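You operate a simulated robot arm through the tools that you are given. There is no shell and no other tool.

You run a simulated two-armed robot. Do the job below in one go: nothing can be reset, and whatever is moved stays where it is left.

TASK
Give the grey puck three drops of blue glue at the dispenser.
Fine: switch it on and leave it on; the puck stays in the ring; swing the arm aside again; spill none.

It is judged by the outcome, as a careful person would: the job done as asked, and still so three seconds after it is handed in. It fails if anything else is knocked over, pushed out of place, dropped, spilled or broken.

THE ROBOT
Two 7-joint arms with fingered hands on one trunk that stands fixed in place. Base frame: the origin is at the foot of the trunk, x ahead of it, y to its left, z up; the work surface is at about z = 80.2. Readings come in cm, rad, newtons and seconds.
The left shoulder is at [7, 14.3, 121.4], the right one opposite. With the tool pointing down near the work surface each hand reaches from about 10 to 78 cm from the base axis, measured 20 degrees to its own side. Payload 3.6 kg a hand.
The tool frame of a hand sits at the grasp point between the pads (the TCP): z along the fingers, y along the line on which they close. The tips reach 2.5 cm beyond it. The gripper opens to 8.8 cm; its body begins 2.9 cm behind the TCP. The gripper is a hand of 5 fingers: y runs from the thumb to the fingers, the wrist lies at [-1.3, -9.7, -16.2] in the tool frame, and closing takes about 1.5 s.
Orientation is that of the tool frame in the base frame, as [roll, pitch, yaw] about the fixed x, y, z axes, in that order (R = Rz(yaw) Ry(pitch) Rx(roll)). With the fingers straight down and the wrist toward the robot, the tool's x, y and z point along [0, 1, 0], [1, 0, 0] and [0, 0, -1] of the base frame.

THE INTERFACE
- The arms move only by the tool nudge_tool. It takes "left_rows", "right_rows" or both (then of equal length, played together; a hand with none holds still); each is text: rows parted by semicolons, each of 6 numbers parted by spaces: the shift along the tool's x, y, z in units of 30 mm (1.0 is 30 mm), then the turn, a rotation vector about the tool's x, y, z in units of 4 degrees (1.0 is 4 degrees). In form: tx ty tz ax ay az; .... A call has 1 to 20 rows; each row shifts and turns the commanded pose from where the row before left it, along the tool's axes as they then stand. "left_grip" and "right_grip" are, for a hand that has rows, the gripper command, from -1 (fully open) to 1 (shut), values between in proportion, set as the call begins (left out, the last holds). A call with a number of a shift or a turn outside -1 to 1 is refused whole. Rows are played at 5 a second. More than 5 cm and 0.15 rad between two rows, or a gripper value outside its range, and nothing of the call is played. A pose out of reach is approached as far as the arm can. The call stops where the force on the tool passes 40 N (or 10 N more than at its start, if that is more) or the arm is blocked; 0.2 s more then pass. The fingers move at their own pace (about 7.2 cm/s each) and stop on an object; they squeeze with about 32 N. The grip force told is the motor's: it shows also when the fingers shut on nothing. Time passes only in rows, and 0.2 s behind the last, so rows that do not move let the fingers close. The reply holds the time, the measured pose of the TCP, the force on the tool along the base axes, the opening and the grip force, in the units named above and with some noise, with the torque about the TCP (base axes, N m) and any sound that the robot's microphone picked up, and new pictures: "show" is both (left out), scene, wrist or none (wrist: the cameras of the hands that moved).
- Cameras (640 x 400 px; columns grow to the right, rows downward): "scene" is now at [11.86, 5.05, 143.72]; the picture's right is [0.58, -0.81, 0.00], its down [-0.50, -0.36, -0.79] and it looks along [0.64, 0.46, -0.62] (base axes); focal length 214 px, centre (320, 200). "left" rides on the left gripper at [-5.9, -7.9, -10.5] in its tool frame; the picture's right is [-0.73, -0.32, 0.61], its down [0.62, -0.68, 0.38] and it looks along [0.29, 0.66, 0.70] (tool axes); focal length 234 px, centre (320, 200). "right" rides on the right gripper at [5.9, -7.9, -10.5] in its tool frame; the picture's right is [-0.73, 0.32, -0.61], its down [-0.62, -0.68, 0.38] and it looks along [-0.29, 0.66, 0.70] (tool axes); focal length 234 px, centre (320, 200). There is no depth. A picture from a camera that has moved, and an enlarged one, comes with that camera's place and axes in the base frame and with its lens.
- lift_body(by): slides the trunk up (or, below 0, down) by that many cm; the arms and the scene camera ride with it, the base frame stays. It gives what a move gives, with no picture.
- preshape(shape, hand): the hand has 5 fingers and takes this shape, open, in about a second: jaw (thumb against the fingers, like two jaws); tri (thumb and two fingers); tip (a fingertip pinch); poke (one finger out to press); point (the index stretched); flat (the hand flat); cup (the hand cupped); fist (a fist). The gripper value then closes the fingers along that shape, each until it touches; the sizes above hold for jaw. It gives what a move gives, with no picture.
- head_to(pan, tilt): turns the head with the scene camera to pan (to the left, within 1.501 rad either way) and tilt (down, from -0.506 to 1.204), counted from straight ahead of the robot. It gives what a move gives, and a new picture of the scene camera.
- zoom(camera, box): a new picture of the part [left, top, right, bottom] of that camera's present view, enlarged. It takes no simulated time.
- close_job(): hands the job in; it is judged then, once.

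Places have to be worked out from the pictures, the camera data and where the tool is seen. Open the grippers and draw the arms clear of the work before you hand the job in, unless the task says otherwise.

The tools are called after "Request:" as a command line: name --argument value ..., lists and objects as JSON in quotes. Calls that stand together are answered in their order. nudge_tool: Moves the arms, as the interface text tells. Its arguments: {"type":"object","properties":{"left_rows":{"type":"string"},"left_grip":{"type":"number"},"right_rows":{"type":"string"},"right_grip":{"type":"number"},"show":{"type":"string","enum":["both","scene","wrist","none"]}},"required":[]} The other tools are called the same way: lift_body (by) moves the trunk up or down; preshape (shape, hand) gives the hand a shape; head_to (pan, tilt) turns the head that bears the scene camera; zoom (camera, box) takes an enlarged picture of a part of a camera's view; close_job () hands the job in.

At the start:

```text
t: 0.0
left_position: [33.7, 36.4, 132.04]
left_ee_rot: [-3.141, -0.001, 1.57]
left_contact_force: [0.2, 0.4, -0.1]
left_torque: [0.01, 0.02, -0.02]
left_gripper_width: 8.76
left_grip_force: 0.1
left_shape: jaw
right_position: [48.81, 4.57, 127.22]
right_ee_rot: [3.14, 0.0, 1.569]
right_contact_force: [0.0, -0.6, -0.7]
right_torque: [-0.02, -0.03, 0.04]
right_gripper_width: 8.76
right_grip_force: 0.0
right_shape: jaw
trunk travel left (down, up): [-75.0, 19.0]
head pan, tilt (commanded): [0.621, 0.663]
```

scene: 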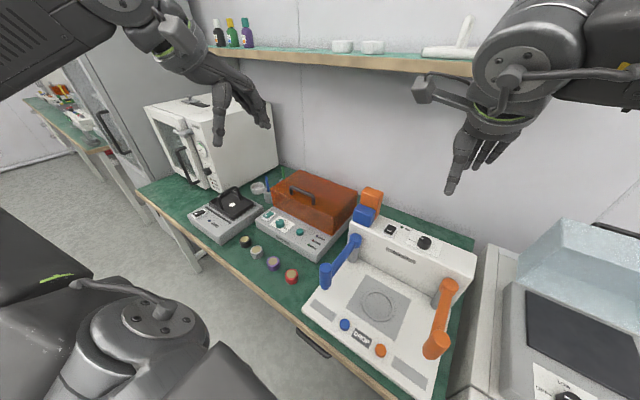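
right: 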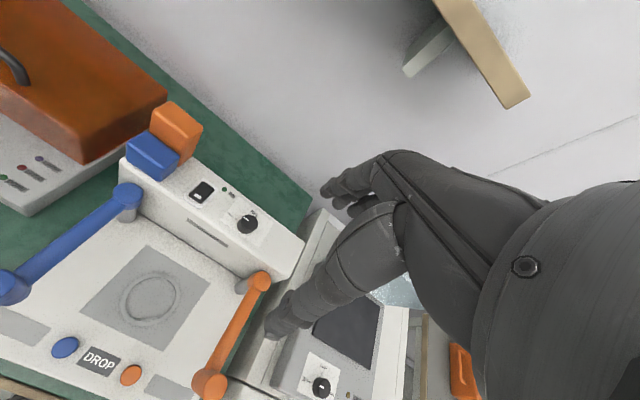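
left: 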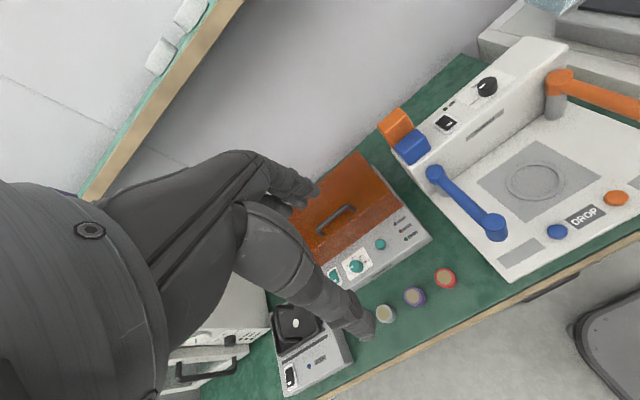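

The scene shows a dispenser station with a blue arm, an orange arm, a ring on the plate, DROP buttons, a power switch and a dial. I zoom in for detail first.

Request:
zoom --camera "scene" --box '[290, 180, 490, 400]'

Request:
zoom --camera "scene" --box '[180, 160, 360, 300]'

Request:
zoom --camera "right" --box '[0, 80, 320, 400]'

Request:
zoom --camera "left" --box '[360, 40, 640, 300]'

```text
1.82 times, centred on (390, 290) of scene
camera zoom: at [11.86, 5.05, 143.72], right [0.58, -0.81, 0.0], down [-0.5, -0.36, -0.79], along [0.64, 0.46, -0.62], focal length 390 px, centre (193, 36)
```

zoom: 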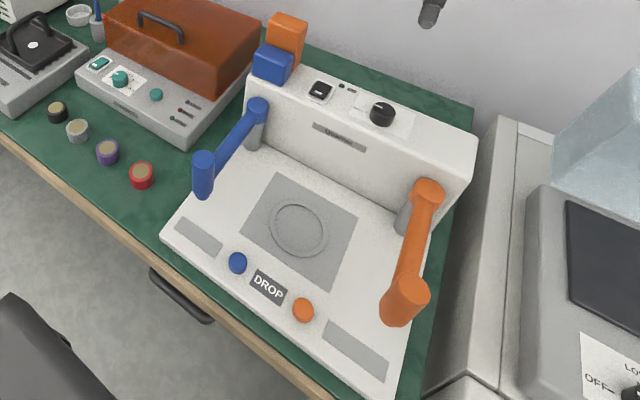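

```text
2.86 times, centred on (270, 230) of scene
camera zoom: at [11.86, 5.05, 143.72], right [0.58, -0.81, 0.0], down [-0.5, -0.36, -0.79], along [0.64, 0.46, -0.62], focal length 613 px, centre (463, 114)
```

zoom: 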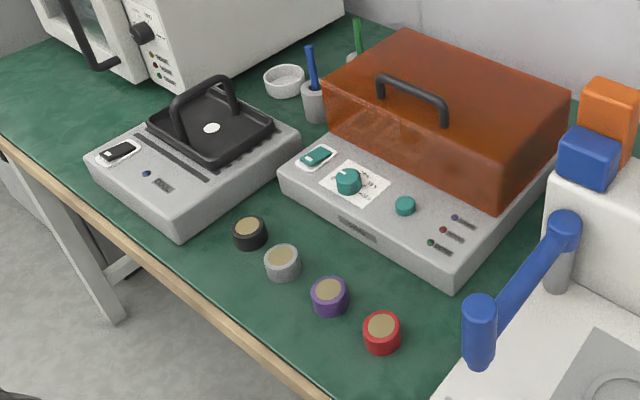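

```text
1.25 times, centred on (160, 240) of right
camera zoom: at [40.98, 10.34, 137.68], right [0.32, -0.73, 0.61], down [-0.68, -0.62, -0.38], along [0.66, -0.29, -0.7], focal length 293 px, centre (520, 150)
```

zoom: 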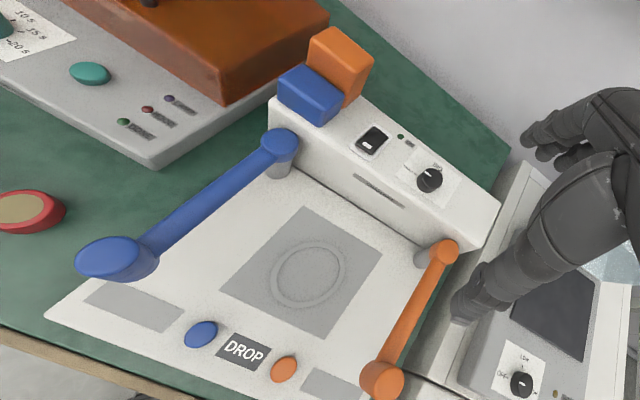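

```text
1.54 times, centred on (500, 170) of left
camera zoom: at [25.77, 30.44, 142.52], right [-0.32, -0.73, -0.61], down [-0.68, 0.62, -0.38], along [0.66, 0.29, -0.7], focal length 360 px, centre (43, 246)
```

zoom: 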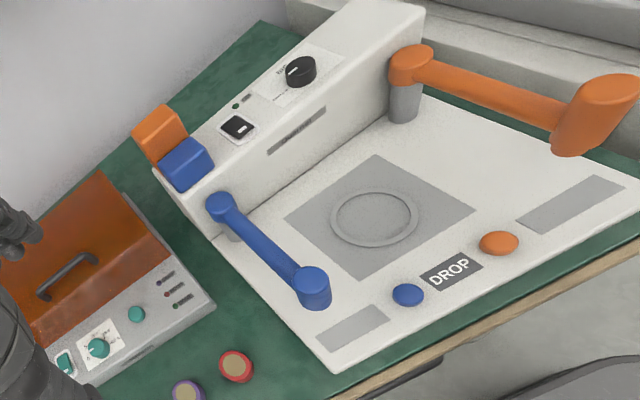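

I look closer at the switch, the dial and its label.

Request:
zoom --camera "right" --box '[170, 160, 290, 250]'

Request:
zoom --camera "left" --box '[420, 60, 520, 150]'

Request:
zoom --camera "scene" --box '[370, 210, 450, 260]'

Request:
zoom --camera "left" --box '[380, 160, 640, 330]'

```text
4.44 times, centred on (230, 205) of right
camera zoom: at [40.98, 10.34, 137.68], right [0.32, -0.73, 0.61], down [-0.68, -0.62, -0.38], along [0.66, -0.29, -0.7], focal length 1041 px, centre (720, 178)
```

zoom: 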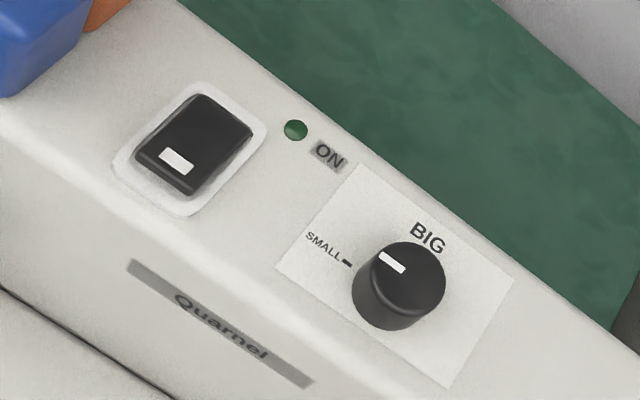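

```text
4.44 times, centred on (470, 105) of left
camera zoom: at [25.77, 30.44, 142.52], right [-0.32, -0.73, -0.61], down [-0.68, 0.62, -0.38], along [0.66, 0.29, -0.7], focal length 1041 px, centre (-347, 622)
```

zoom: 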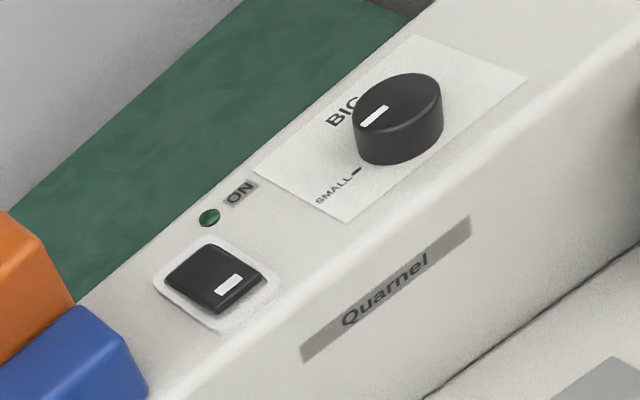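

```text
8.00 times, centred on (410, 235) of scene
camera zoom: at [11.86, 5.05, 143.72], right [0.58, -0.81, 0.0], down [-0.5, -0.36, -0.79], along [0.64, 0.46, -0.62], focal length 1716 px, centre (-400, -80)
```

zoom: 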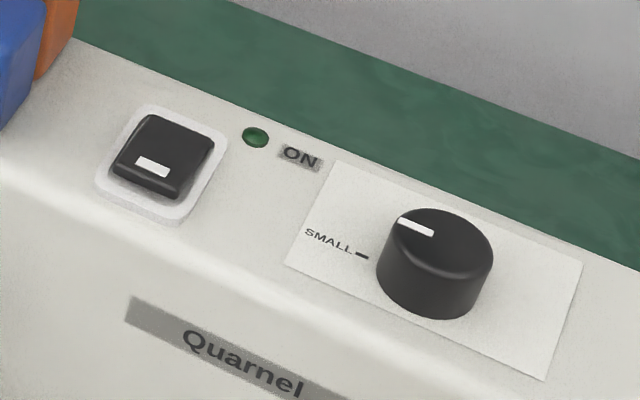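

```text
2.35 times, centred on (510, 245) of left
camera zoom: at [25.77, 30.44, 142.52], right [-0.32, -0.73, -0.61], down [-0.68, 0.62, -0.38], along [0.66, 0.29, -0.7], focal length 551 px, centre (-127, 94)
```

zoom: 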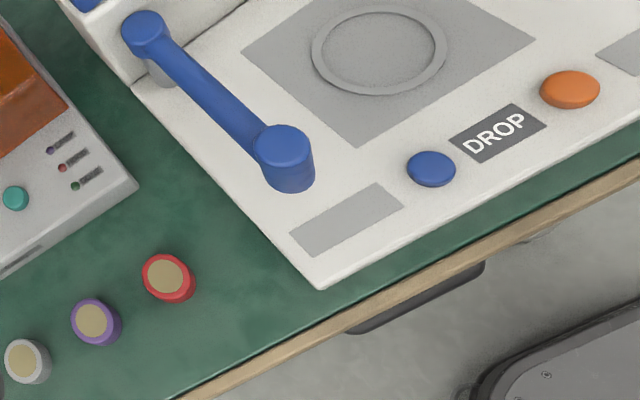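

The grey puck is second from the left at about (39, 52). I estimate the ring at (46.6, 9, 81.5), the blue head at (40, 23, 94.6), its pivot at (57.6, 23) and the rocker at (63, 14.4, 95). I zoom in tighter on the rocker, the blue head and the pucks.

Request:
zoom --camera "right" --box '[185, 175, 233, 205]'

Request:
zoom --camera "left" --box '[430, 105, 478, 140]'

Request:
zoom --camera "scene" --box '[310, 220, 390, 300]'

Request:
zoom --camera "scene" --box '[225, 225, 305, 290]'

```text
13.33 times, centred on (209, 190) of right
camera zoom: at [40.98, 10.34, 137.68], right [0.32, -0.73, 0.61], down [-0.68, -0.62, -0.38], along [0.66, -0.29, -0.7], focal length 3122 px, centre (1800, 333)
```

zoom: 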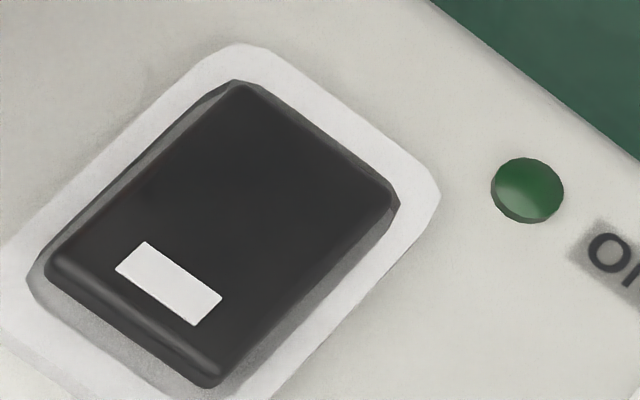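

```text
11.43 times, centred on (454, 122) of left
camera zoom: at [25.77, 30.44, 142.52], right [-0.32, -0.73, -0.61], down [-0.68, 0.62, -0.38], along [0.66, 0.29, -0.7], focal length 2676 px, centre (-1211, 1086)
```

zoom: 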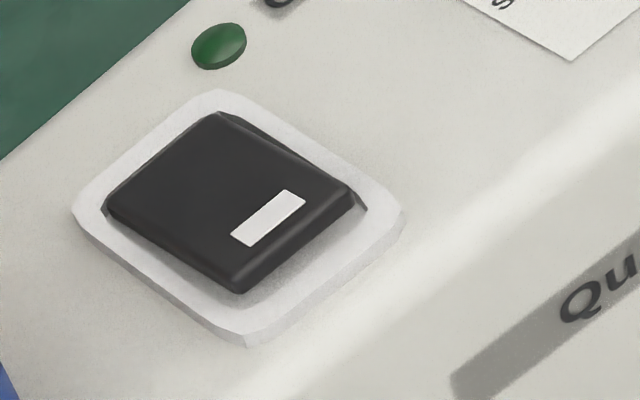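

```text
5.00 times, centred on (350, 260) of scene
camera zoom: at [11.86, 5.05, 143.72], right [0.58, -0.81, 0.0], down [-0.5, -0.36, -0.79], along [0.64, 0.46, -0.62], focal length 1072 px, centre (170, -100)
```

zoom: 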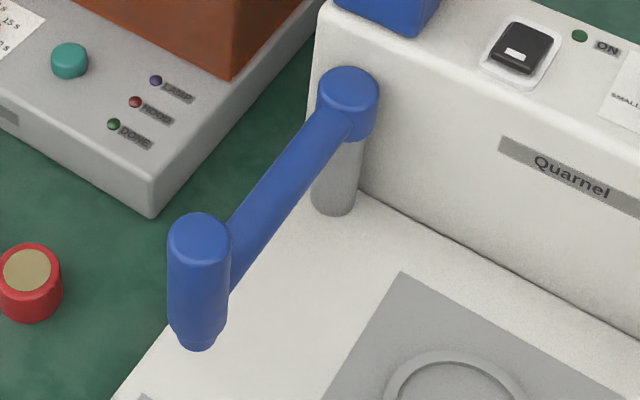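

```text
6.15 times, centred on (265, 258) of scene
camera zoom: at [11.86, 5.05, 143.72], right [0.58, -0.81, 0.0], down [-0.5, -0.36, -0.79], along [0.64, 0.46, -0.62], focal length 1320 px, centre (658, -154)
```

zoom: 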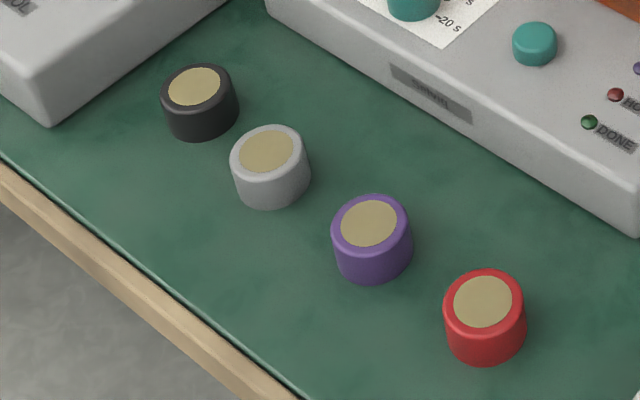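

The rocker's near end, which carries the white mark, stands proud, so it is off and pressing that end should turn it on. I give the right hand the poke shape and check where its fingertip lies.

Request:
preshape --shape "poke" --hand "right"

Request:
head_to --pan 0.2 --tilt 0.6

Request:
zoom --camera "right" --box '[0, 0, 640, 400]'

```text
t: 0.9
left_position: [33.65, 36.45, 132.09]
left_ee_rot: [3.141, -0.001, 1.572]
left_contact_force: [0.0, -0.7, 0.4]
left_torque: [0.0, -0.04, -0.03]
left_gripper_width: 8.79
left_grip_force: 0.1
left_shape: jaw
right_position: [48.73, 4.56, 127.17]
right_ee_rot: [-3.141, 0.0, 1.572]
right_contact_force: [-0.4, -0.1, -0.3]
right_torque: [-0.03, -0.02, -0.01]
right_gripper_width: 0.0
right_grip_force: 0.0
right_shape: poke
trunk travel left (down, up): [-75.0, 19.0]
head pan, tilt (commanded): [0.621, 0.663]
```

```text
t: 1.8
left_position: [33.45, 36.52, 132.05]
left_ee_rot: [3.141, 0.0, 1.572]
left_contact_force: [-0.5, 0.1, -0.4]
left_torque: [-0.01, 0.01, 0.01]
left_gripper_width: 8.77
left_grip_force: 0.1
left_shape: jaw
right_position: [48.92, 4.64, 127.2]
right_ee_rot: [-3.141, 0.002, 1.571]
right_contact_force: [0.1, 1.2, 1.0]
right_torque: [-0.02, 0.0, 0.04]
right_gripper_width: 0.01
right_grip_force: 0.0
right_shape: poke
trunk travel left (down, up): [-75.0, 19.0]
head pan, tilt (commanded): [0.201, 0.6]
camera scene: at [13.49, 1.8, 144.26], right [0.2, -0.98, 0.0], down [-0.55, -0.11, -0.82], along [0.81, 0.17, -0.57], focal length 214 px, centre (320, 200)
```

scene: 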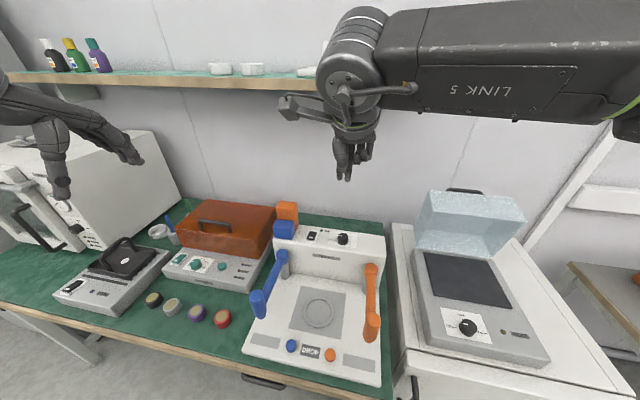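

```text
1.00 times, centred on (320, 200) of right (not enlarged: the box is as wide or as high as the picture)
camera zoom: at [40.97, 10.34, 137.68], right [0.32, -0.73, 0.61], down [-0.68, -0.62, -0.38], along [0.66, -0.29, -0.7], focal length 234 px, centre (320, 200)
```

zoom: 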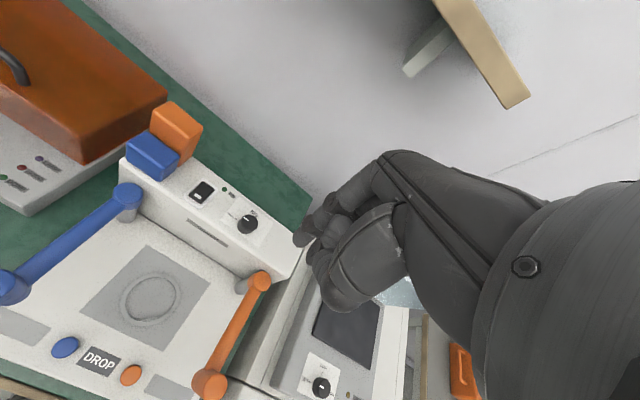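

I zoom on the right hand to find the poking fingertip in both views.

Request:
zoom --camera "scene" --box '[290, 80, 420, 200]'

Request:
zoom --camera "right" --box '[270, 130, 470, 330]'

Request:
zoom --camera "left" --box '[0, 0, 640, 400]'

```text
3.33 times, centred on (355, 140) of scene
camera zoom: at [13.49, 1.8, 144.26], right [0.2, -0.98, 0.0], down [-0.55, -0.11, -0.82], along [0.81, 0.17, -0.57], focal length 715 px, centre (203, 400)
```

zoom: 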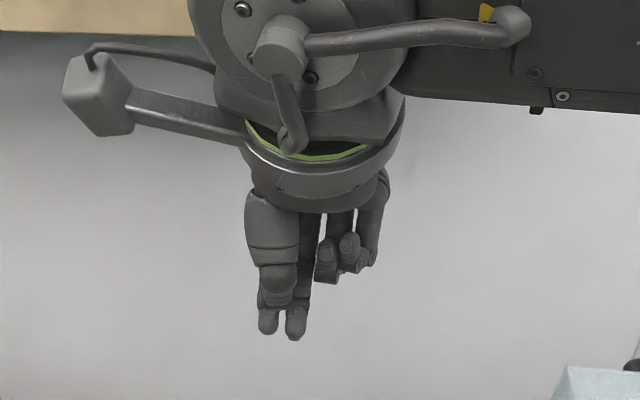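

```text
2.00 times, centred on (370, 230) of right
camera zoom: at [40.97, 10.34, 137.68], right [0.32, -0.73, 0.61], down [-0.68, -0.62, -0.38], along [0.66, -0.29, -0.7], focal length 468 px, centre (220, 140)
```

zoom: 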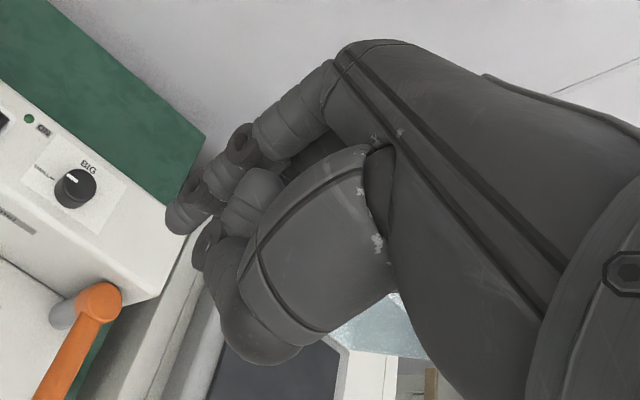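

```text
1.00 times, centred on (320, 200) of left (not enlarged: the box is as wide or as high as the picture)
camera zoom: at [25.76, 30.44, 142.52], right [-0.32, -0.73, -0.61], down [-0.68, 0.62, -0.38], along [0.66, 0.29, -0.7], focal length 234 px, centre (320, 200)
```

zoom: 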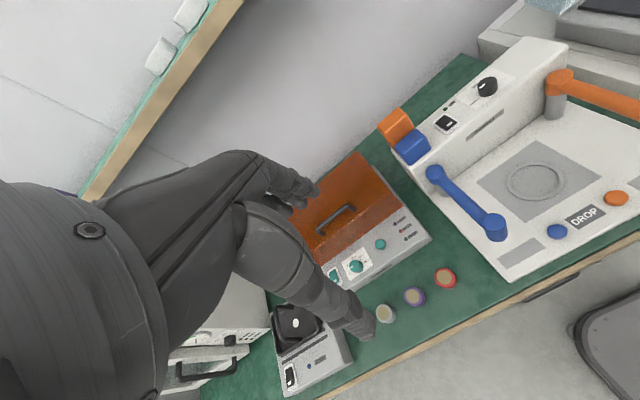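

The index tip appears just below and ahead of the right TCP. I bring the right hand nearer the rocker while staying high, then re-measure the fingertip against it.

Request:
nudge_tool --right_rows "0.3 0.35 0.7 0 0 0;0.3 0.35 0.7 0 0 0;0.3 0.35 0.7 0 0 0;0.3 0.35 0.7 0 0 0;0.3 0.35 0.7 0 0 0;0.3 0.35 0.7 0 0 0;0.3 0.35 0.7 0 0 0;0 0 0 0 0 0" --show "both"

```text
t: 3.6
left_position: [33.73, 36.35, 132.03]
left_ee_rot: [-3.141, 0.0, 1.57]
left_contact_force: [0.1, -0.5, -0.9]
left_torque: [-0.04, 0.01, -0.02]
left_gripper_width: 8.77
left_grip_force: 0.0
left_shape: jaw
right_position: [56.03, 10.96, 112.44]
right_ee_rot: [-3.141, -0.001, 1.572]
right_contact_force: [-0.8, 0.4, -0.4]
right_torque: [0.01, -0.01, -0.01]
right_gripper_width: 0.0
right_grip_force: 0.1
right_shape: poke
trunk travel left (down, up): [-75.0, 19.0]
head pan, tilt (commanded): [0.201, 0.6]
camera scene: at [13.46, 1.77, 144.27], right [0.2, -0.98, 0.0], down [-0.55, -0.11, -0.83], along [0.81, 0.16, -0.56], focal length 214 px, centre (320, 200)
camera right: at [48.23, 16.71, 122.94], right [0.32, -0.73, 0.61], down [-0.68, -0.62, -0.38], along [0.66, -0.29, -0.7], focal length 234 px, centre (320, 200)
```

scene: 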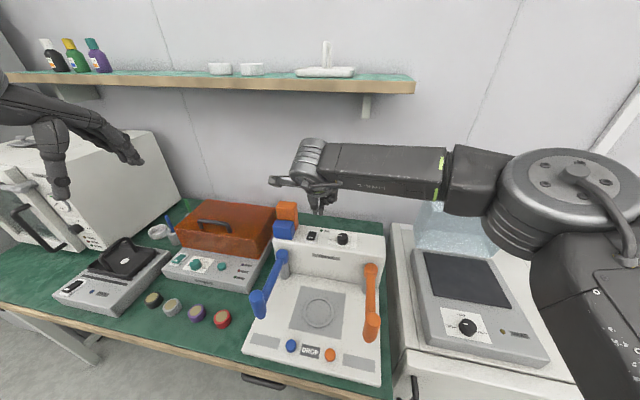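
right: 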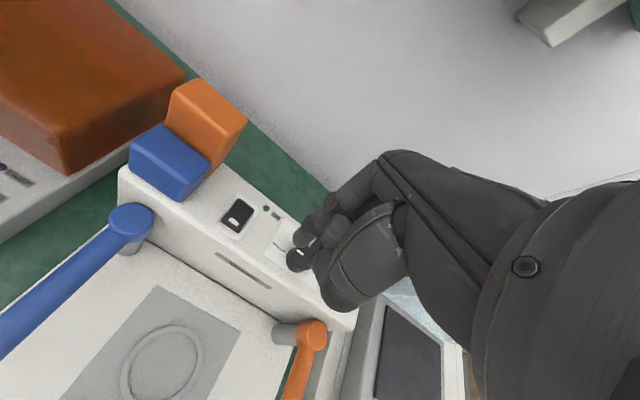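

I zoom on the finger and rocker in both views.

Request:
zoom --camera "scene" --box '[260, 160, 380, 260]'

Request:
zoom --camera "right" --box '[200, 140, 400, 320]'

Request:
zoom --camera "left" --box '[380, 0, 640, 200]'

```text
4.00 times, centred on (320, 210) of scene
camera zoom: at [13.46, 1.77, 144.27], right [0.2, -0.98, 0.0], down [-0.55, -0.11, -0.83], along [0.81, 0.16, -0.56], focal length 858 px, centre (320, 160)
```

zoom: 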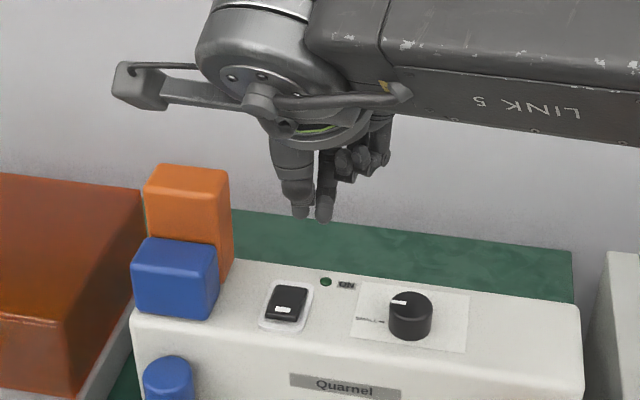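

```text
2.22 times, centred on (300, 230) of right
camera zoom: at [48.23, 16.71, 122.94], right [0.32, -0.73, 0.61], down [-0.68, -0.62, -0.38], along [0.66, -0.29, -0.7], focal length 520 px, centre (364, 133)
```

zoom: 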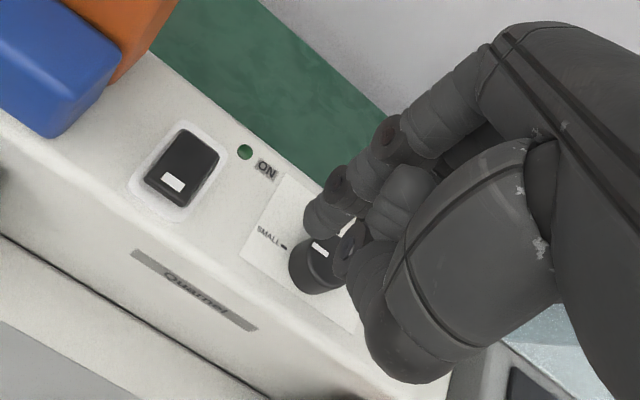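

```text
2.00 times, centred on (510, 100) of left
camera zoom: at [25.73, 30.41, 142.53], right [-0.32, -0.73, -0.61], down [-0.68, 0.62, -0.38], along [0.66, 0.29, -0.7], focal length 468 px, centre (-60, 400)
```

zoom: 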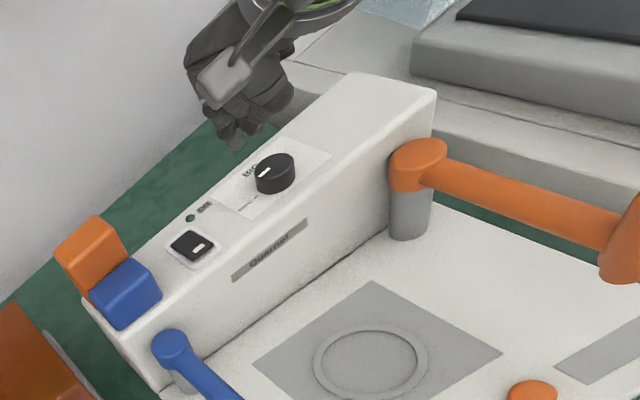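

Triangulating puts the index tip at about TCP + (2.2, -0.45, -4.4), and the rocker's marked end at (61.8, 14.5, 95.5). I move so the tip hovers above that end.

Request:
nudge_tool --right_rows "0.44 0.37 0.2 0 0 0;0.44 0.37 0.5 0 0 0;0.44 0.37 0.8 0 0 0;0 0 0.8 0 0 0;0 0 0.8 0 0 0;0 0 0.3 0 0 0;0 0 0 0 0 0" --show "both"

Request:
zoom --camera "scene" --box '[260, 160, 380, 260]'

Request:
zoom --camera "right" --box '[200, 140, 400, 320]'

Request:
zoom --camera "left" --box '[400, 60, 520, 160]'

```text
t: 5.2
left_position: [33.53, 36.49, 131.93]
left_ee_rot: [3.141, 0.0, 1.571]
left_contact_force: [0.4, 0.8, 0.7]
left_torque: [0.02, 0.0, -0.01]
left_gripper_width: 8.75
left_grip_force: 0.2
left_shape: jaw
right_position: [59.44, 14.74, 102.2]
right_ee_rot: [-3.14, -0.001, 1.57]
right_contact_force: [-0.7, 0.0, -0.2]
right_torque: [-0.01, -0.05, -0.02]
right_gripper_width: 0.0
right_grip_force: 0.0
right_shape: poke
trunk travel left (down, up): [-75.0, 19.0]
head pan, tilt (commanded): [0.201, 0.6]
camera scene: at [13.49, 1.78, 144.26], right [0.2, -0.98, 0.0], down [-0.55, -0.11, -0.83], along [0.81, 0.16, -0.56], focal length 214 px, centre (320, 200)
camera right: at [51.61, 20.64, 112.72], right [0.32, -0.73, 0.61], down [-0.68, -0.62, -0.38], along [0.66, -0.29, -0.7], focal length 234 px, centre (320, 200)
```

scene: 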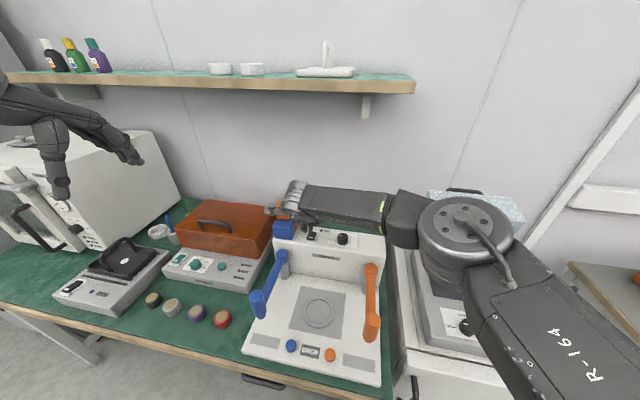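
right: 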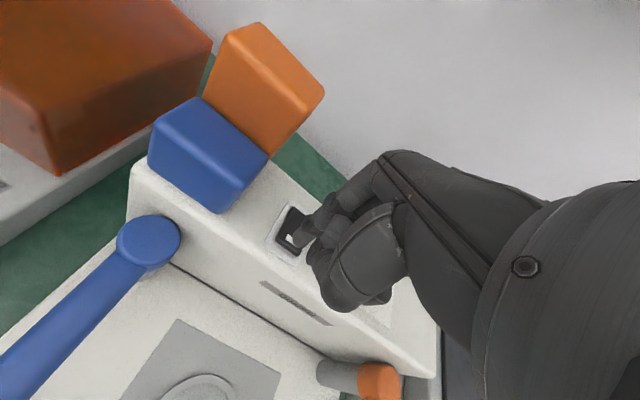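

```text
4.00 times, centred on (320, 210) of scene
camera zoom: at [13.49, 1.78, 144.26], right [0.2, -0.98, 0.0], down [-0.55, -0.11, -0.83], along [0.81, 0.16, -0.56], focal length 858 px, centre (320, 160)
```

zoom: 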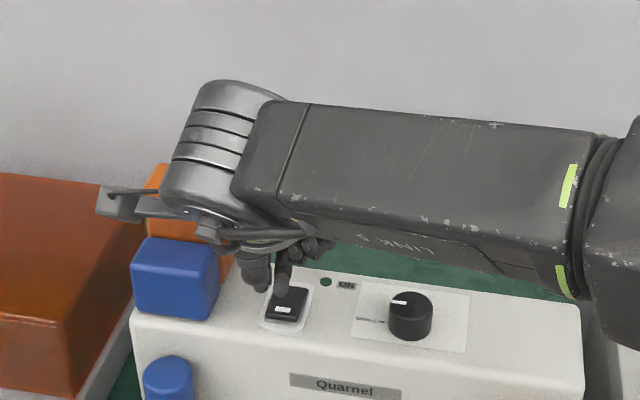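

```text
2.22 times, centred on (300, 230) of right
camera zoom: at [51.61, 20.64, 112.72], right [0.32, -0.73, 0.61], down [-0.68, -0.62, -0.38], along [0.66, -0.29, -0.7], focal length 520 px, centre (364, 133)
```

zoom: 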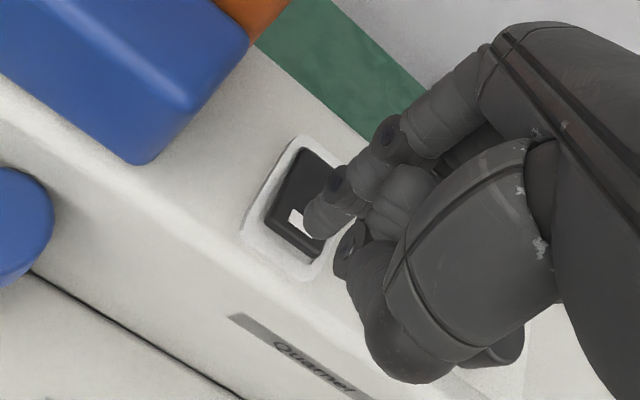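

```text
4.00 times, centred on (460, 110) of left
camera zoom: at [25.76, 30.43, 142.52], right [-0.32, -0.73, -0.61], down [-0.68, 0.62, -0.38], along [0.66, 0.29, -0.7], focal length 937 px, centre (-240, 560)
```

zoom: 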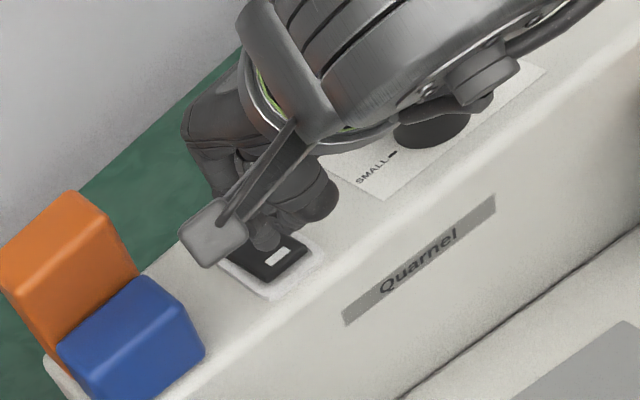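

The fingertip is about 2 cm over the rocker's marked end. I shift 4 mm ahead and lower in small steps until it clicks.

Request:
nudge_tool --right_rows "0 0.13 0.2 0 0 0;0 0 0.2 0 0 0;0 0 0.1 0 0 0;0 0 0.1 0 0 0;0 0 0 0 0 0" --show "none"

Request:
zoom --camera "scene" --box '[290, 200, 360, 250]'

Request:
zoom --camera "right" --box '[250, 180, 350, 260]'

```text
t: 6.4
left_position: [33.64, 36.35, 131.99]
left_ee_rot: [3.14, -0.001, 1.572]
left_contact_force: [-0.3, -0.5, -0.6]
left_torque: [0.0, 0.01, 0.02]
left_gripper_width: 8.76
left_grip_force: 0.0
left_shape: jaw
right_position: [59.88, 14.9, 100.52]
right_ee_rot: [-3.141, -0.001, 1.571]
right_contact_force: [-0.1, 0.5, -0.9]
right_torque: [0.02, 0.0, 0.03]
right_gripper_width: 0.0
right_grip_force: 0.0
right_shape: poke
trunk travel left (down, up): [-75.0, 19.0]
head pan, tilt (commanded): [0.201, 0.6]
```

```text
8.00 times, centred on (325, 225) of scene
camera zoom: at [13.5, 1.79, 144.26], right [0.2, -0.98, 0.0], down [-0.55, -0.11, -0.82], along [0.81, 0.16, -0.57], focal length 1716 px, centre (280, 0)
```

zoom: 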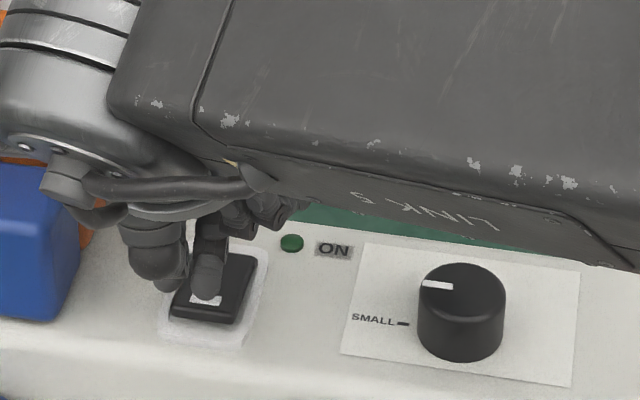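

```text
5.00 times, centred on (300, 220) of right
camera zoom: at [52.04, 20.62, 110.97], right [0.32, -0.73, 0.61], down [-0.68, -0.62, -0.38], along [0.66, -0.29, -0.7], focal length 1171 px, centre (420, 100)
```

zoom: 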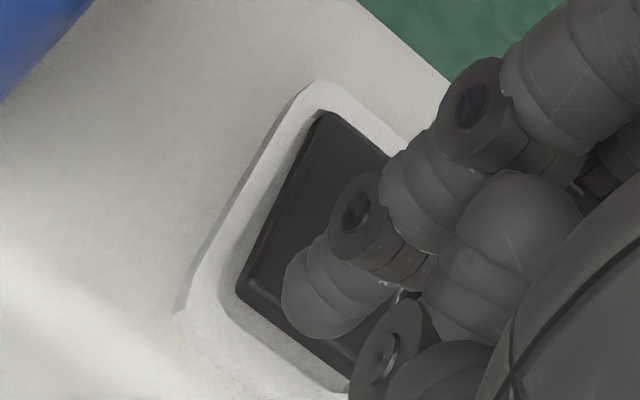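

The tip is over the mark and not yet in contact. I lower further in small steps.

Request:
nudge_tool --right_rows "0 0 0.1 0 0 0;0 0 0.1 0 0 0;0 0 0 0 0 0" --show "none"

Request:
zoom --camera "scene" --box '[290, 200, 360, 250]'

Request:
zoom --camera "right" --box '[250, 180, 350, 260]'

```text
t: 7.2
left_position: [33.65, 36.51, 132.03]
left_ee_rot: [-3.14, 0.001, 1.571]
left_contact_force: [0.5, 1.2, -0.5]
left_torque: [0.02, -0.02, 0.02]
left_gripper_width: 8.78
left_grip_force: 0.1
left_shape: jaw
right_position: [59.85, 14.99, 100.01]
right_ee_rot: [3.141, 0.0, 1.572]
right_contact_force: [-0.1, -0.1, 0.1]
right_torque: [0.0, 0.03, 0.01]
right_gripper_width: 0.0
right_grip_force: 0.0
right_shape: poke
trunk travel left (down, up): [-75.0, 19.0]
head pan, tilt (commanded): [0.201, 0.6]
```

```text
8.00 times, centred on (325, 225) of scene
camera zoom: at [13.5, 1.79, 144.26], right [0.2, -0.98, 0.0], down [-0.55, -0.11, -0.82], along [0.81, 0.16, -0.57], focal length 1716 px, centre (280, 0)
```

zoom: 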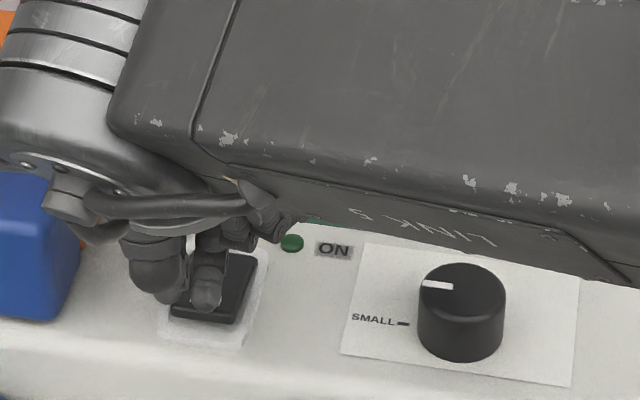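

```text
5.00 times, centred on (300, 220) of right
camera zoom: at [52.02, 20.63, 110.37], right [0.32, -0.73, 0.61], down [-0.68, -0.62, -0.38], along [0.66, -0.29, -0.7], focal length 1171 px, centre (420, 100)
```

zoom: 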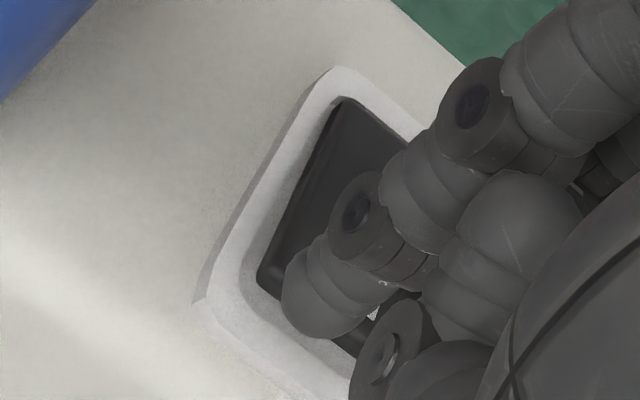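

The tip covers the mark, still with no force. I continue down.

Request:
nudge_tool --right_rows "0 0 0.08 0 0 0;0 0 0.08 0 0 0;0 0 0.08 0 0 0;0 0 0 0 0 0" --show "none"

Request:
zoom --camera "scene" --box '[290, 200, 360, 250]'

Request:
zoom --camera "right" --box '[250, 180, 350, 260]'

```text
t: 8.2
left_position: [33.61, 36.32, 132.04]
left_ee_rot: [-3.14, 0.0, 1.571]
left_contact_force: [-0.3, 0.5, 0.1]
left_torque: [0.01, -0.02, -0.01]
left_gripper_width: 8.75
left_grip_force: 0.0
left_shape: jaw
right_position: [59.79, 14.83, 99.21]
right_ee_rot: [3.141, -0.001, 1.574]
right_contact_force: [0.2, -0.4, -0.3]
right_torque: [0.02, -0.04, -0.01]
right_gripper_width: 0.0
right_grip_force: 0.1
right_shape: poke
trunk travel left (down, up): [-75.0, 19.0]
head pan, tilt (commanded): [0.201, 0.6]
```

```text
8.00 times, centred on (325, 225) of scene
camera zoom: at [13.5, 1.79, 144.26], right [0.2, -0.98, 0.0], down [-0.55, -0.11, -0.82], along [0.81, 0.16, -0.57], focal length 1716 px, centre (280, 0)
```

zoom: 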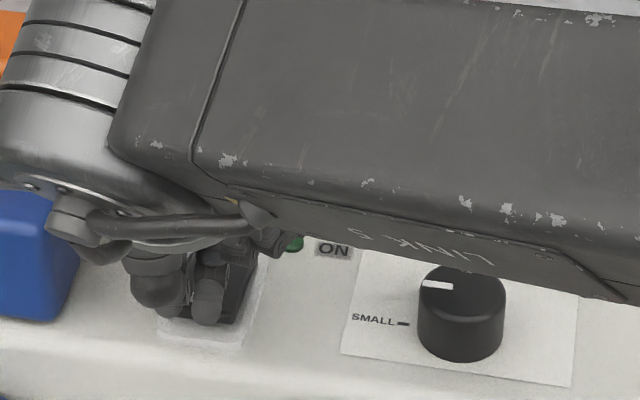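

```text
5.00 times, centred on (300, 220) of right
camera zoom: at [52.02, 20.62, 109.64], right [0.32, -0.73, 0.61], down [-0.68, -0.62, -0.38], along [0.66, -0.29, -0.7], focal length 1171 px, centre (420, 100)
```

zoom: 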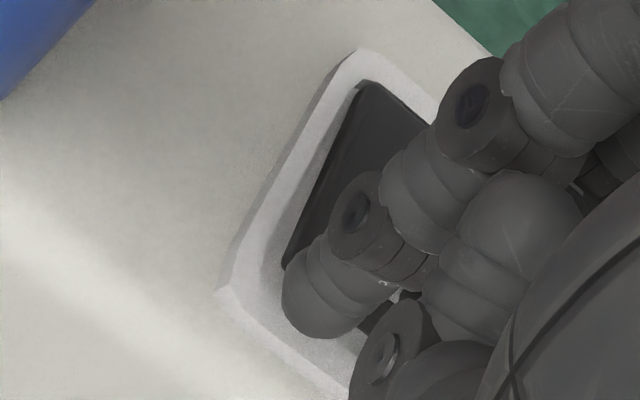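

Still no contact and the tip looks to be near the rocker's front edge. I lift slightly, shift 6 mm further ahead and press down again.

Request:
nudge_tool --right_rows "0 0 -0.2 0 0 0;0 0.2 0 0 0 0;0 0 0.1 0 0 0;0 0 0.1 0 0 0;0 0 0.05 0 0 0;0 0 0.05 0 0 0;0 0 0 0 0 0" --show "none"

Request:
zoom --camera "scene" --box '[290, 200, 360, 250]'

Request:
zoom --camera "right" --box '[250, 180, 350, 260]'

```text
t: 9.8
left_position: [33.57, 36.32, 132.02]
left_ee_rot: [-3.141, -0.001, 1.571]
left_contact_force: [0.5, 0.2, 0.4]
left_torque: [-0.01, 0.02, -0.01]
left_gripper_width: 8.77
left_grip_force: 0.0
left_shape: jaw
right_position: [60.54, 14.75, 98.98]
right_ee_rot: [3.141, 0.0, 1.569]
right_contact_force: [0.8, 0.0, -0.1]
right_torque: [-0.01, -0.02, 0.0]
right_gripper_width: 0.01
right_grip_force: 0.0
right_shape: poke
trunk travel left (down, up): [-75.0, 19.0]
head pan, tilt (commanded): [0.201, 0.6]
```

```text
8.00 times, centred on (325, 225) of scene
camera zoom: at [13.5, 1.79, 144.26], right [0.2, -0.98, 0.0], down [-0.55, -0.11, -0.82], along [0.81, 0.16, -0.57], focal length 1716 px, centre (280, 0)
```

zoom: 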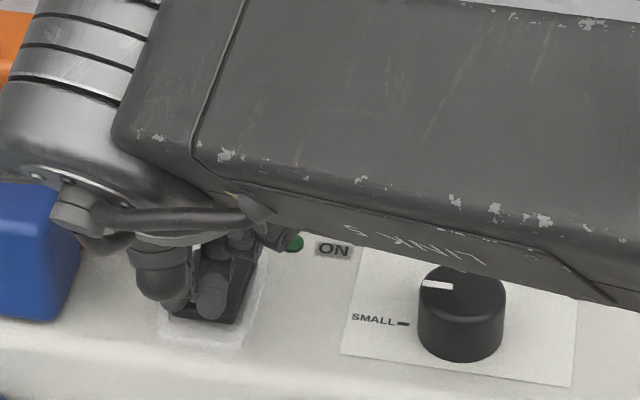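

```text
5.00 times, centred on (300, 220) of right
camera zoom: at [52.67, 20.6, 109.37], right [0.32, -0.73, 0.61], down [-0.68, -0.62, -0.38], along [0.66, -0.29, -0.7], focal length 1171 px, centre (420, 100)
```

zoom: 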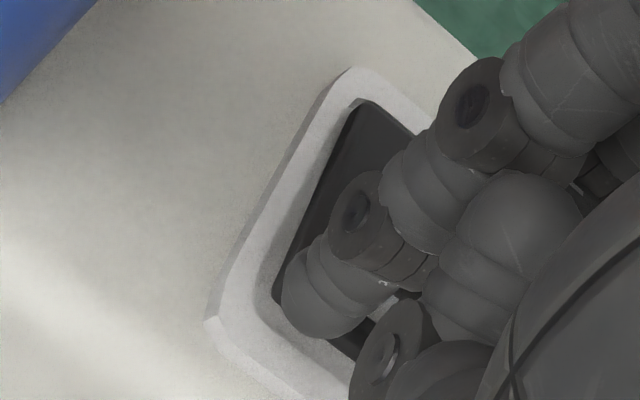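

No contact yet and the tip is over the near end. I continue down in small steps.

Request:
nudge_tool --right_rows "0 0.03 0.08 0 0 0;0 0.03 0.08 0 0 0;0 0 0 0 0 0" --show "none"

Request:
zoom --camera "scene" --box '[290, 200, 360, 250]'

Request:
zoom --camera "right" --box '[250, 180, 350, 260]'

```text
t: 10.6
left_position: [33.64, 36.39, 131.92]
left_ee_rot: [-3.141, 0.001, 1.572]
left_contact_force: [0.8, -0.1, -0.3]
left_torque: [0.0, -0.02, 0.01]
left_gripper_width: 8.78
left_grip_force: 0.0
left_shape: jaw
right_position: [60.62, 14.81, 98.43]
right_ee_rot: [3.142, 0.001, 1.573]
right_contact_force: [-0.8, 0.1, -0.3]
right_torque: [-0.01, 0.0, 0.0]
right_gripper_width: 0.0
right_grip_force: 0.1
right_shape: poke
trunk travel left (down, up): [-75.0, 19.0]
head pan, tilt (commanded): [0.201, 0.6]
```

```text
8.00 times, centred on (325, 225) of scene
camera zoom: at [13.51, 1.8, 144.26], right [0.2, -0.98, 0.0], down [-0.55, -0.11, -0.82], along [0.81, 0.16, -0.57], focal length 1716 px, centre (280, 0)
```

zoom: 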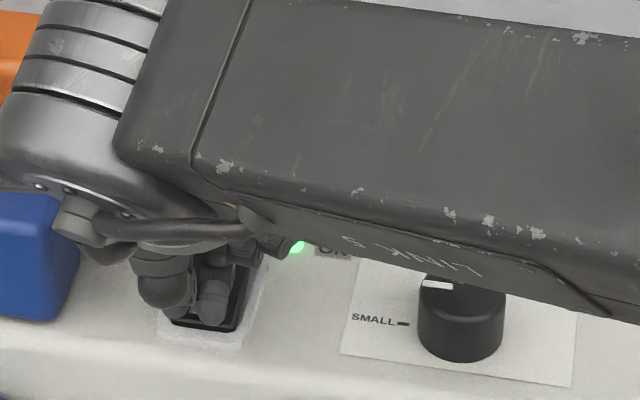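

```text
5.00 times, centred on (300, 220) of right
camera zoom: at [52.82, 20.6, 108.86], right [0.32, -0.73, 0.61], down [-0.68, -0.62, -0.38], along [0.66, -0.29, -0.7], focal length 1171 px, centre (420, 100)
```

zoom: 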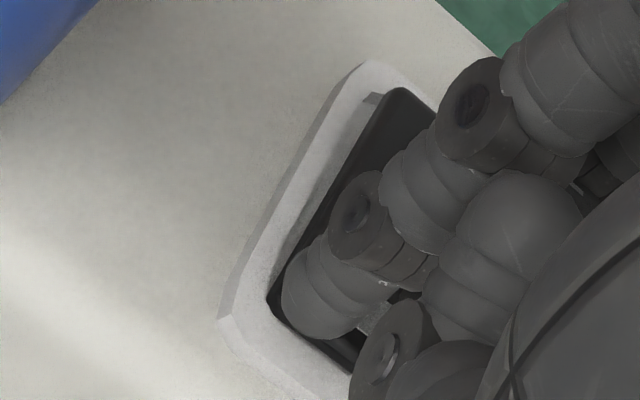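

The green ON lamp is lit. I lift straight off and confirm it stays lit.

Request:
nudge_tool --right_rows "0 0 -0.2 0 0 0;0 0 -0.6 0 0 0;0 0 -0.8 0 0 0;0 0 -1 0 0 0;0 -0.5 -1 0 0 0;0 -0.8 -1 0 0 0;-0.5 -0.8 -0.8 0 0 0;-0.8 -0.8 -0.5 0 0 0;-1 -0.8 -0.3 0 0 0" --show "scene"

Request:
zoom --camera "scene" --box '[250, 190, 390, 270]'

Request:
zoom --camera "left" --box '[430, 70, 510, 140]'

```text
t: 12.6
left_position: [33.58, 36.28, 132.04]
left_ee_rot: [3.141, -0.002, 1.571]
left_contact_force: [0.7, -0.1, -0.7]
left_torque: [0.02, -0.05, 0.03]
left_gripper_width: 8.79
left_grip_force: 0.1
left_shape: jaw
right_position: [49.41, 7.72, 117.05]
right_ee_rot: [3.141, -0.003, 1.571]
right_contact_force: [0.0, -0.6, -0.1]
right_torque: [0.02, -0.03, -0.03]
right_gripper_width: 0.0
right_grip_force: 0.0
right_shape: poke
trunk travel left (down, up): [-75.0, 19.0]
head pan, tilt (commanded): [0.201, 0.6]
camera scene: at [13.38, 1.6, 144.28], right [0.2, -0.98, 0.0], down [-0.55, -0.11, -0.83], along [0.81, 0.17, -0.56], focal length 214 px, centre (320, 200)
```

scene: 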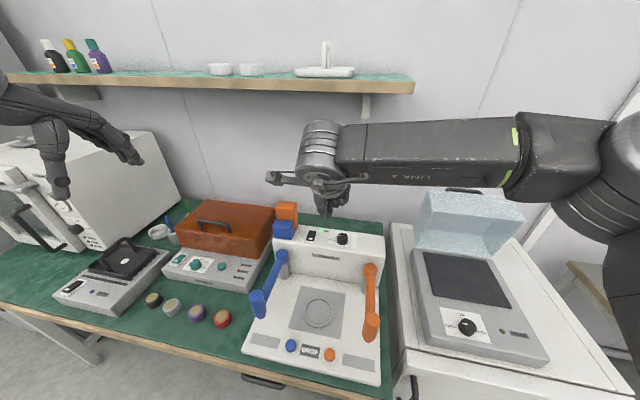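

```text
4.57 times, centred on (320, 230) of scene
camera zoom: at [13.38, 1.6, 144.28], right [0.2, -0.98, 0.0], down [-0.55, -0.11, -0.83], along [0.81, 0.17, -0.56], focal length 980 px, centre (320, 63)
```

zoom: 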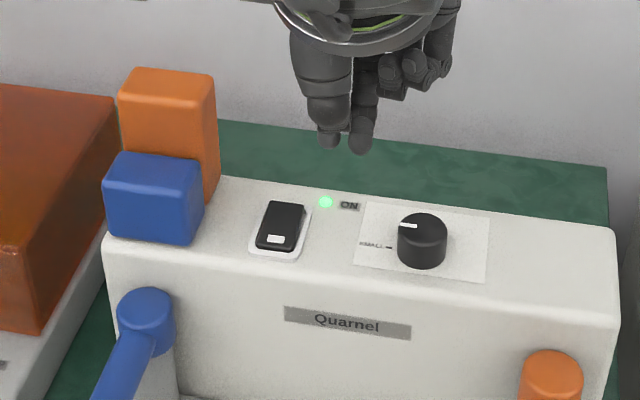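

```text
5.71 times, centred on (470, 105) of left
camera zoom: at [25.65, 30.25, 142.59], right [-0.32, -0.73, -0.61], down [-0.68, 0.62, -0.38], along [0.66, 0.29, -0.7], focal length 1338 px, centre (-537, 743)
```

zoom: 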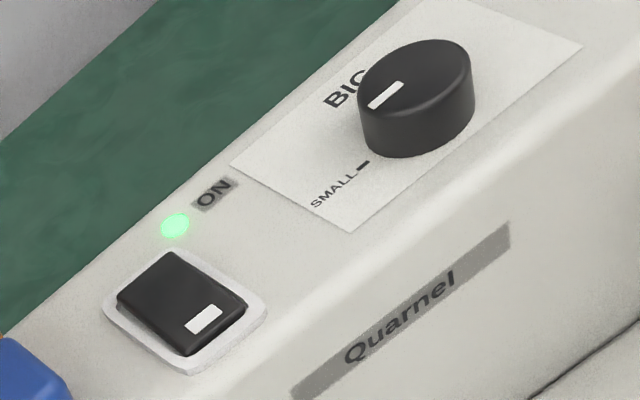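

The dispenser is on and stays on. Now I move the right hand aside and take the left hand over the grey puck, still well above it.

Request:
nudge_tool --right_rows "-0.69 -0.44 0 0 0 0;-0.69 -0.44 0 0 0 0;-0.69 -0.44 0 0 0 0;-0.69 -0.44 0 0 0 0;-0.69 -0.44 0 0 0 0;-0.69 -0.44 0 0 0 0;-0.69 -0.44 0 0 0 0;-0.69 -0.44 0 0 0 0;-0.69 -0.44 0 0 0 0;-0.69 -0.44 0 0 0 0;-0.69 -0.44 0 0 0 0" --left_rows "0.49 0.17 0.97 0 0 0;0.49 0.17 0.97 0 0 0;0.49 0.17 0.97 0 0 0;0.49 0.17 0.97 0 0 0;0.49 0.17 0.97 0 0 0;0.49 0.17 0.97 0 0 0;0.49 0.17 0.97 0 0 0;0.49 0.17 0.97 0 0 0;0.49 0.17 0.97 0 0 0;0.49 0.17 0.97 0 0 0;0.49 0.17 0.97 0 0 0" --show "wrist"

Request:
head_to --pan 0.85 --tilt 0.75

```text
t: 15.0
left_position: [39.15, 52.6, 100.08]
left_ee_rot: [3.14, 0.001, 1.573]
left_contact_force: [0.4, -0.5, 0.1]
left_torque: [-0.01, 0.01, 0.03]
left_gripper_width: 8.77
left_grip_force: 0.1
left_shape: jaw
right_position: [36.59, -14.67, 117.97]
right_ee_rot: [-3.139, 0.0, 1.573]
right_contact_force: [0.1, 0.6, 0.4]
right_torque: [-0.01, 0.0, 0.0]
right_gripper_width: 0.0
right_grip_force: 0.1
right_shape: poke
right hand out of reach, approached as far as the arm can: row 11
trunk travel left (down, up): [-75.0, 19.0]
head pan, tilt (commanded): [0.201, 0.6]
camera right: at [28.74, -8.7, 128.38], right [0.33, -0.73, 0.61], down [-0.68, -0.62, -0.38], along [0.66, -0.29, -0.7], focal length 234 px, centre (320, 200)
camera left: at [31.32, 46.59, 110.51], right [-0.32, -0.73, -0.61], down [-0.68, 0.62, -0.38], along [0.66, 0.29, -0.7], focal length 234 px, centre (320, 200)
```

right: 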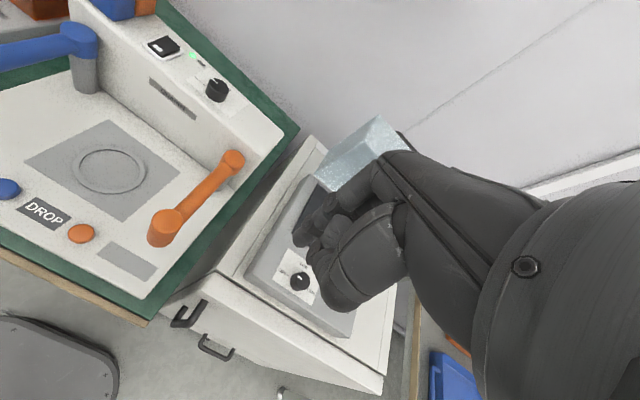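
left: 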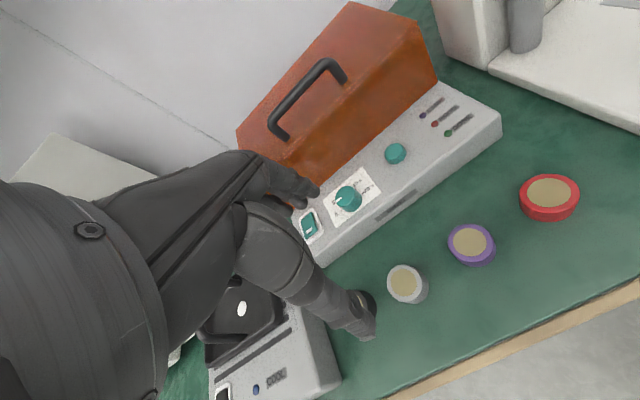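

```text
t: 16.0
left_position: [39.16, 52.53, 100.2]
left_ee_rot: [3.141, 0.001, 1.569]
left_contact_force: [-0.7, 0.4, -0.3]
left_torque: [-0.01, 0.0, -0.02]
left_gripper_width: 8.79
left_grip_force: 0.0
left_shape: jaw
right_position: [36.49, -14.56, 117.84]
right_ee_rot: [-3.14, 0.0, 1.571]
right_contact_force: [0.5, 0.3, -0.8]
right_torque: [-0.01, 0.01, 0.0]
right_gripper_width: 0.0
right_grip_force: 0.1
right_shape: poke
trunk travel left (down, up): [-75.0, 19.0]
head pan, tilt (commanded): [0.85, 0.75]
camera scene: at [10.31, 6.24, 142.98], right [0.75, -0.66, 0.0], down [-0.45, -0.51, -0.73], along [0.48, 0.55, -0.68], focal length 214 px, centre (320, 200)
```

scene: 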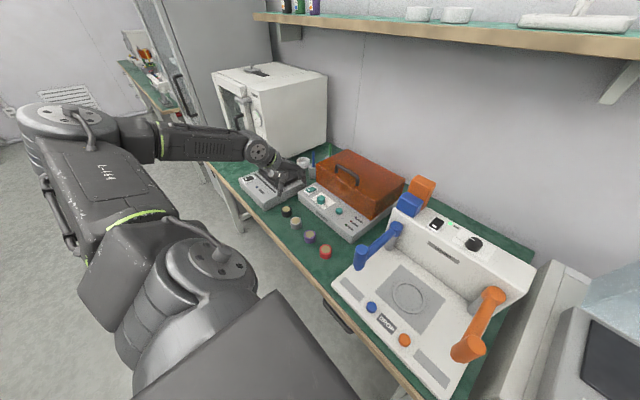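

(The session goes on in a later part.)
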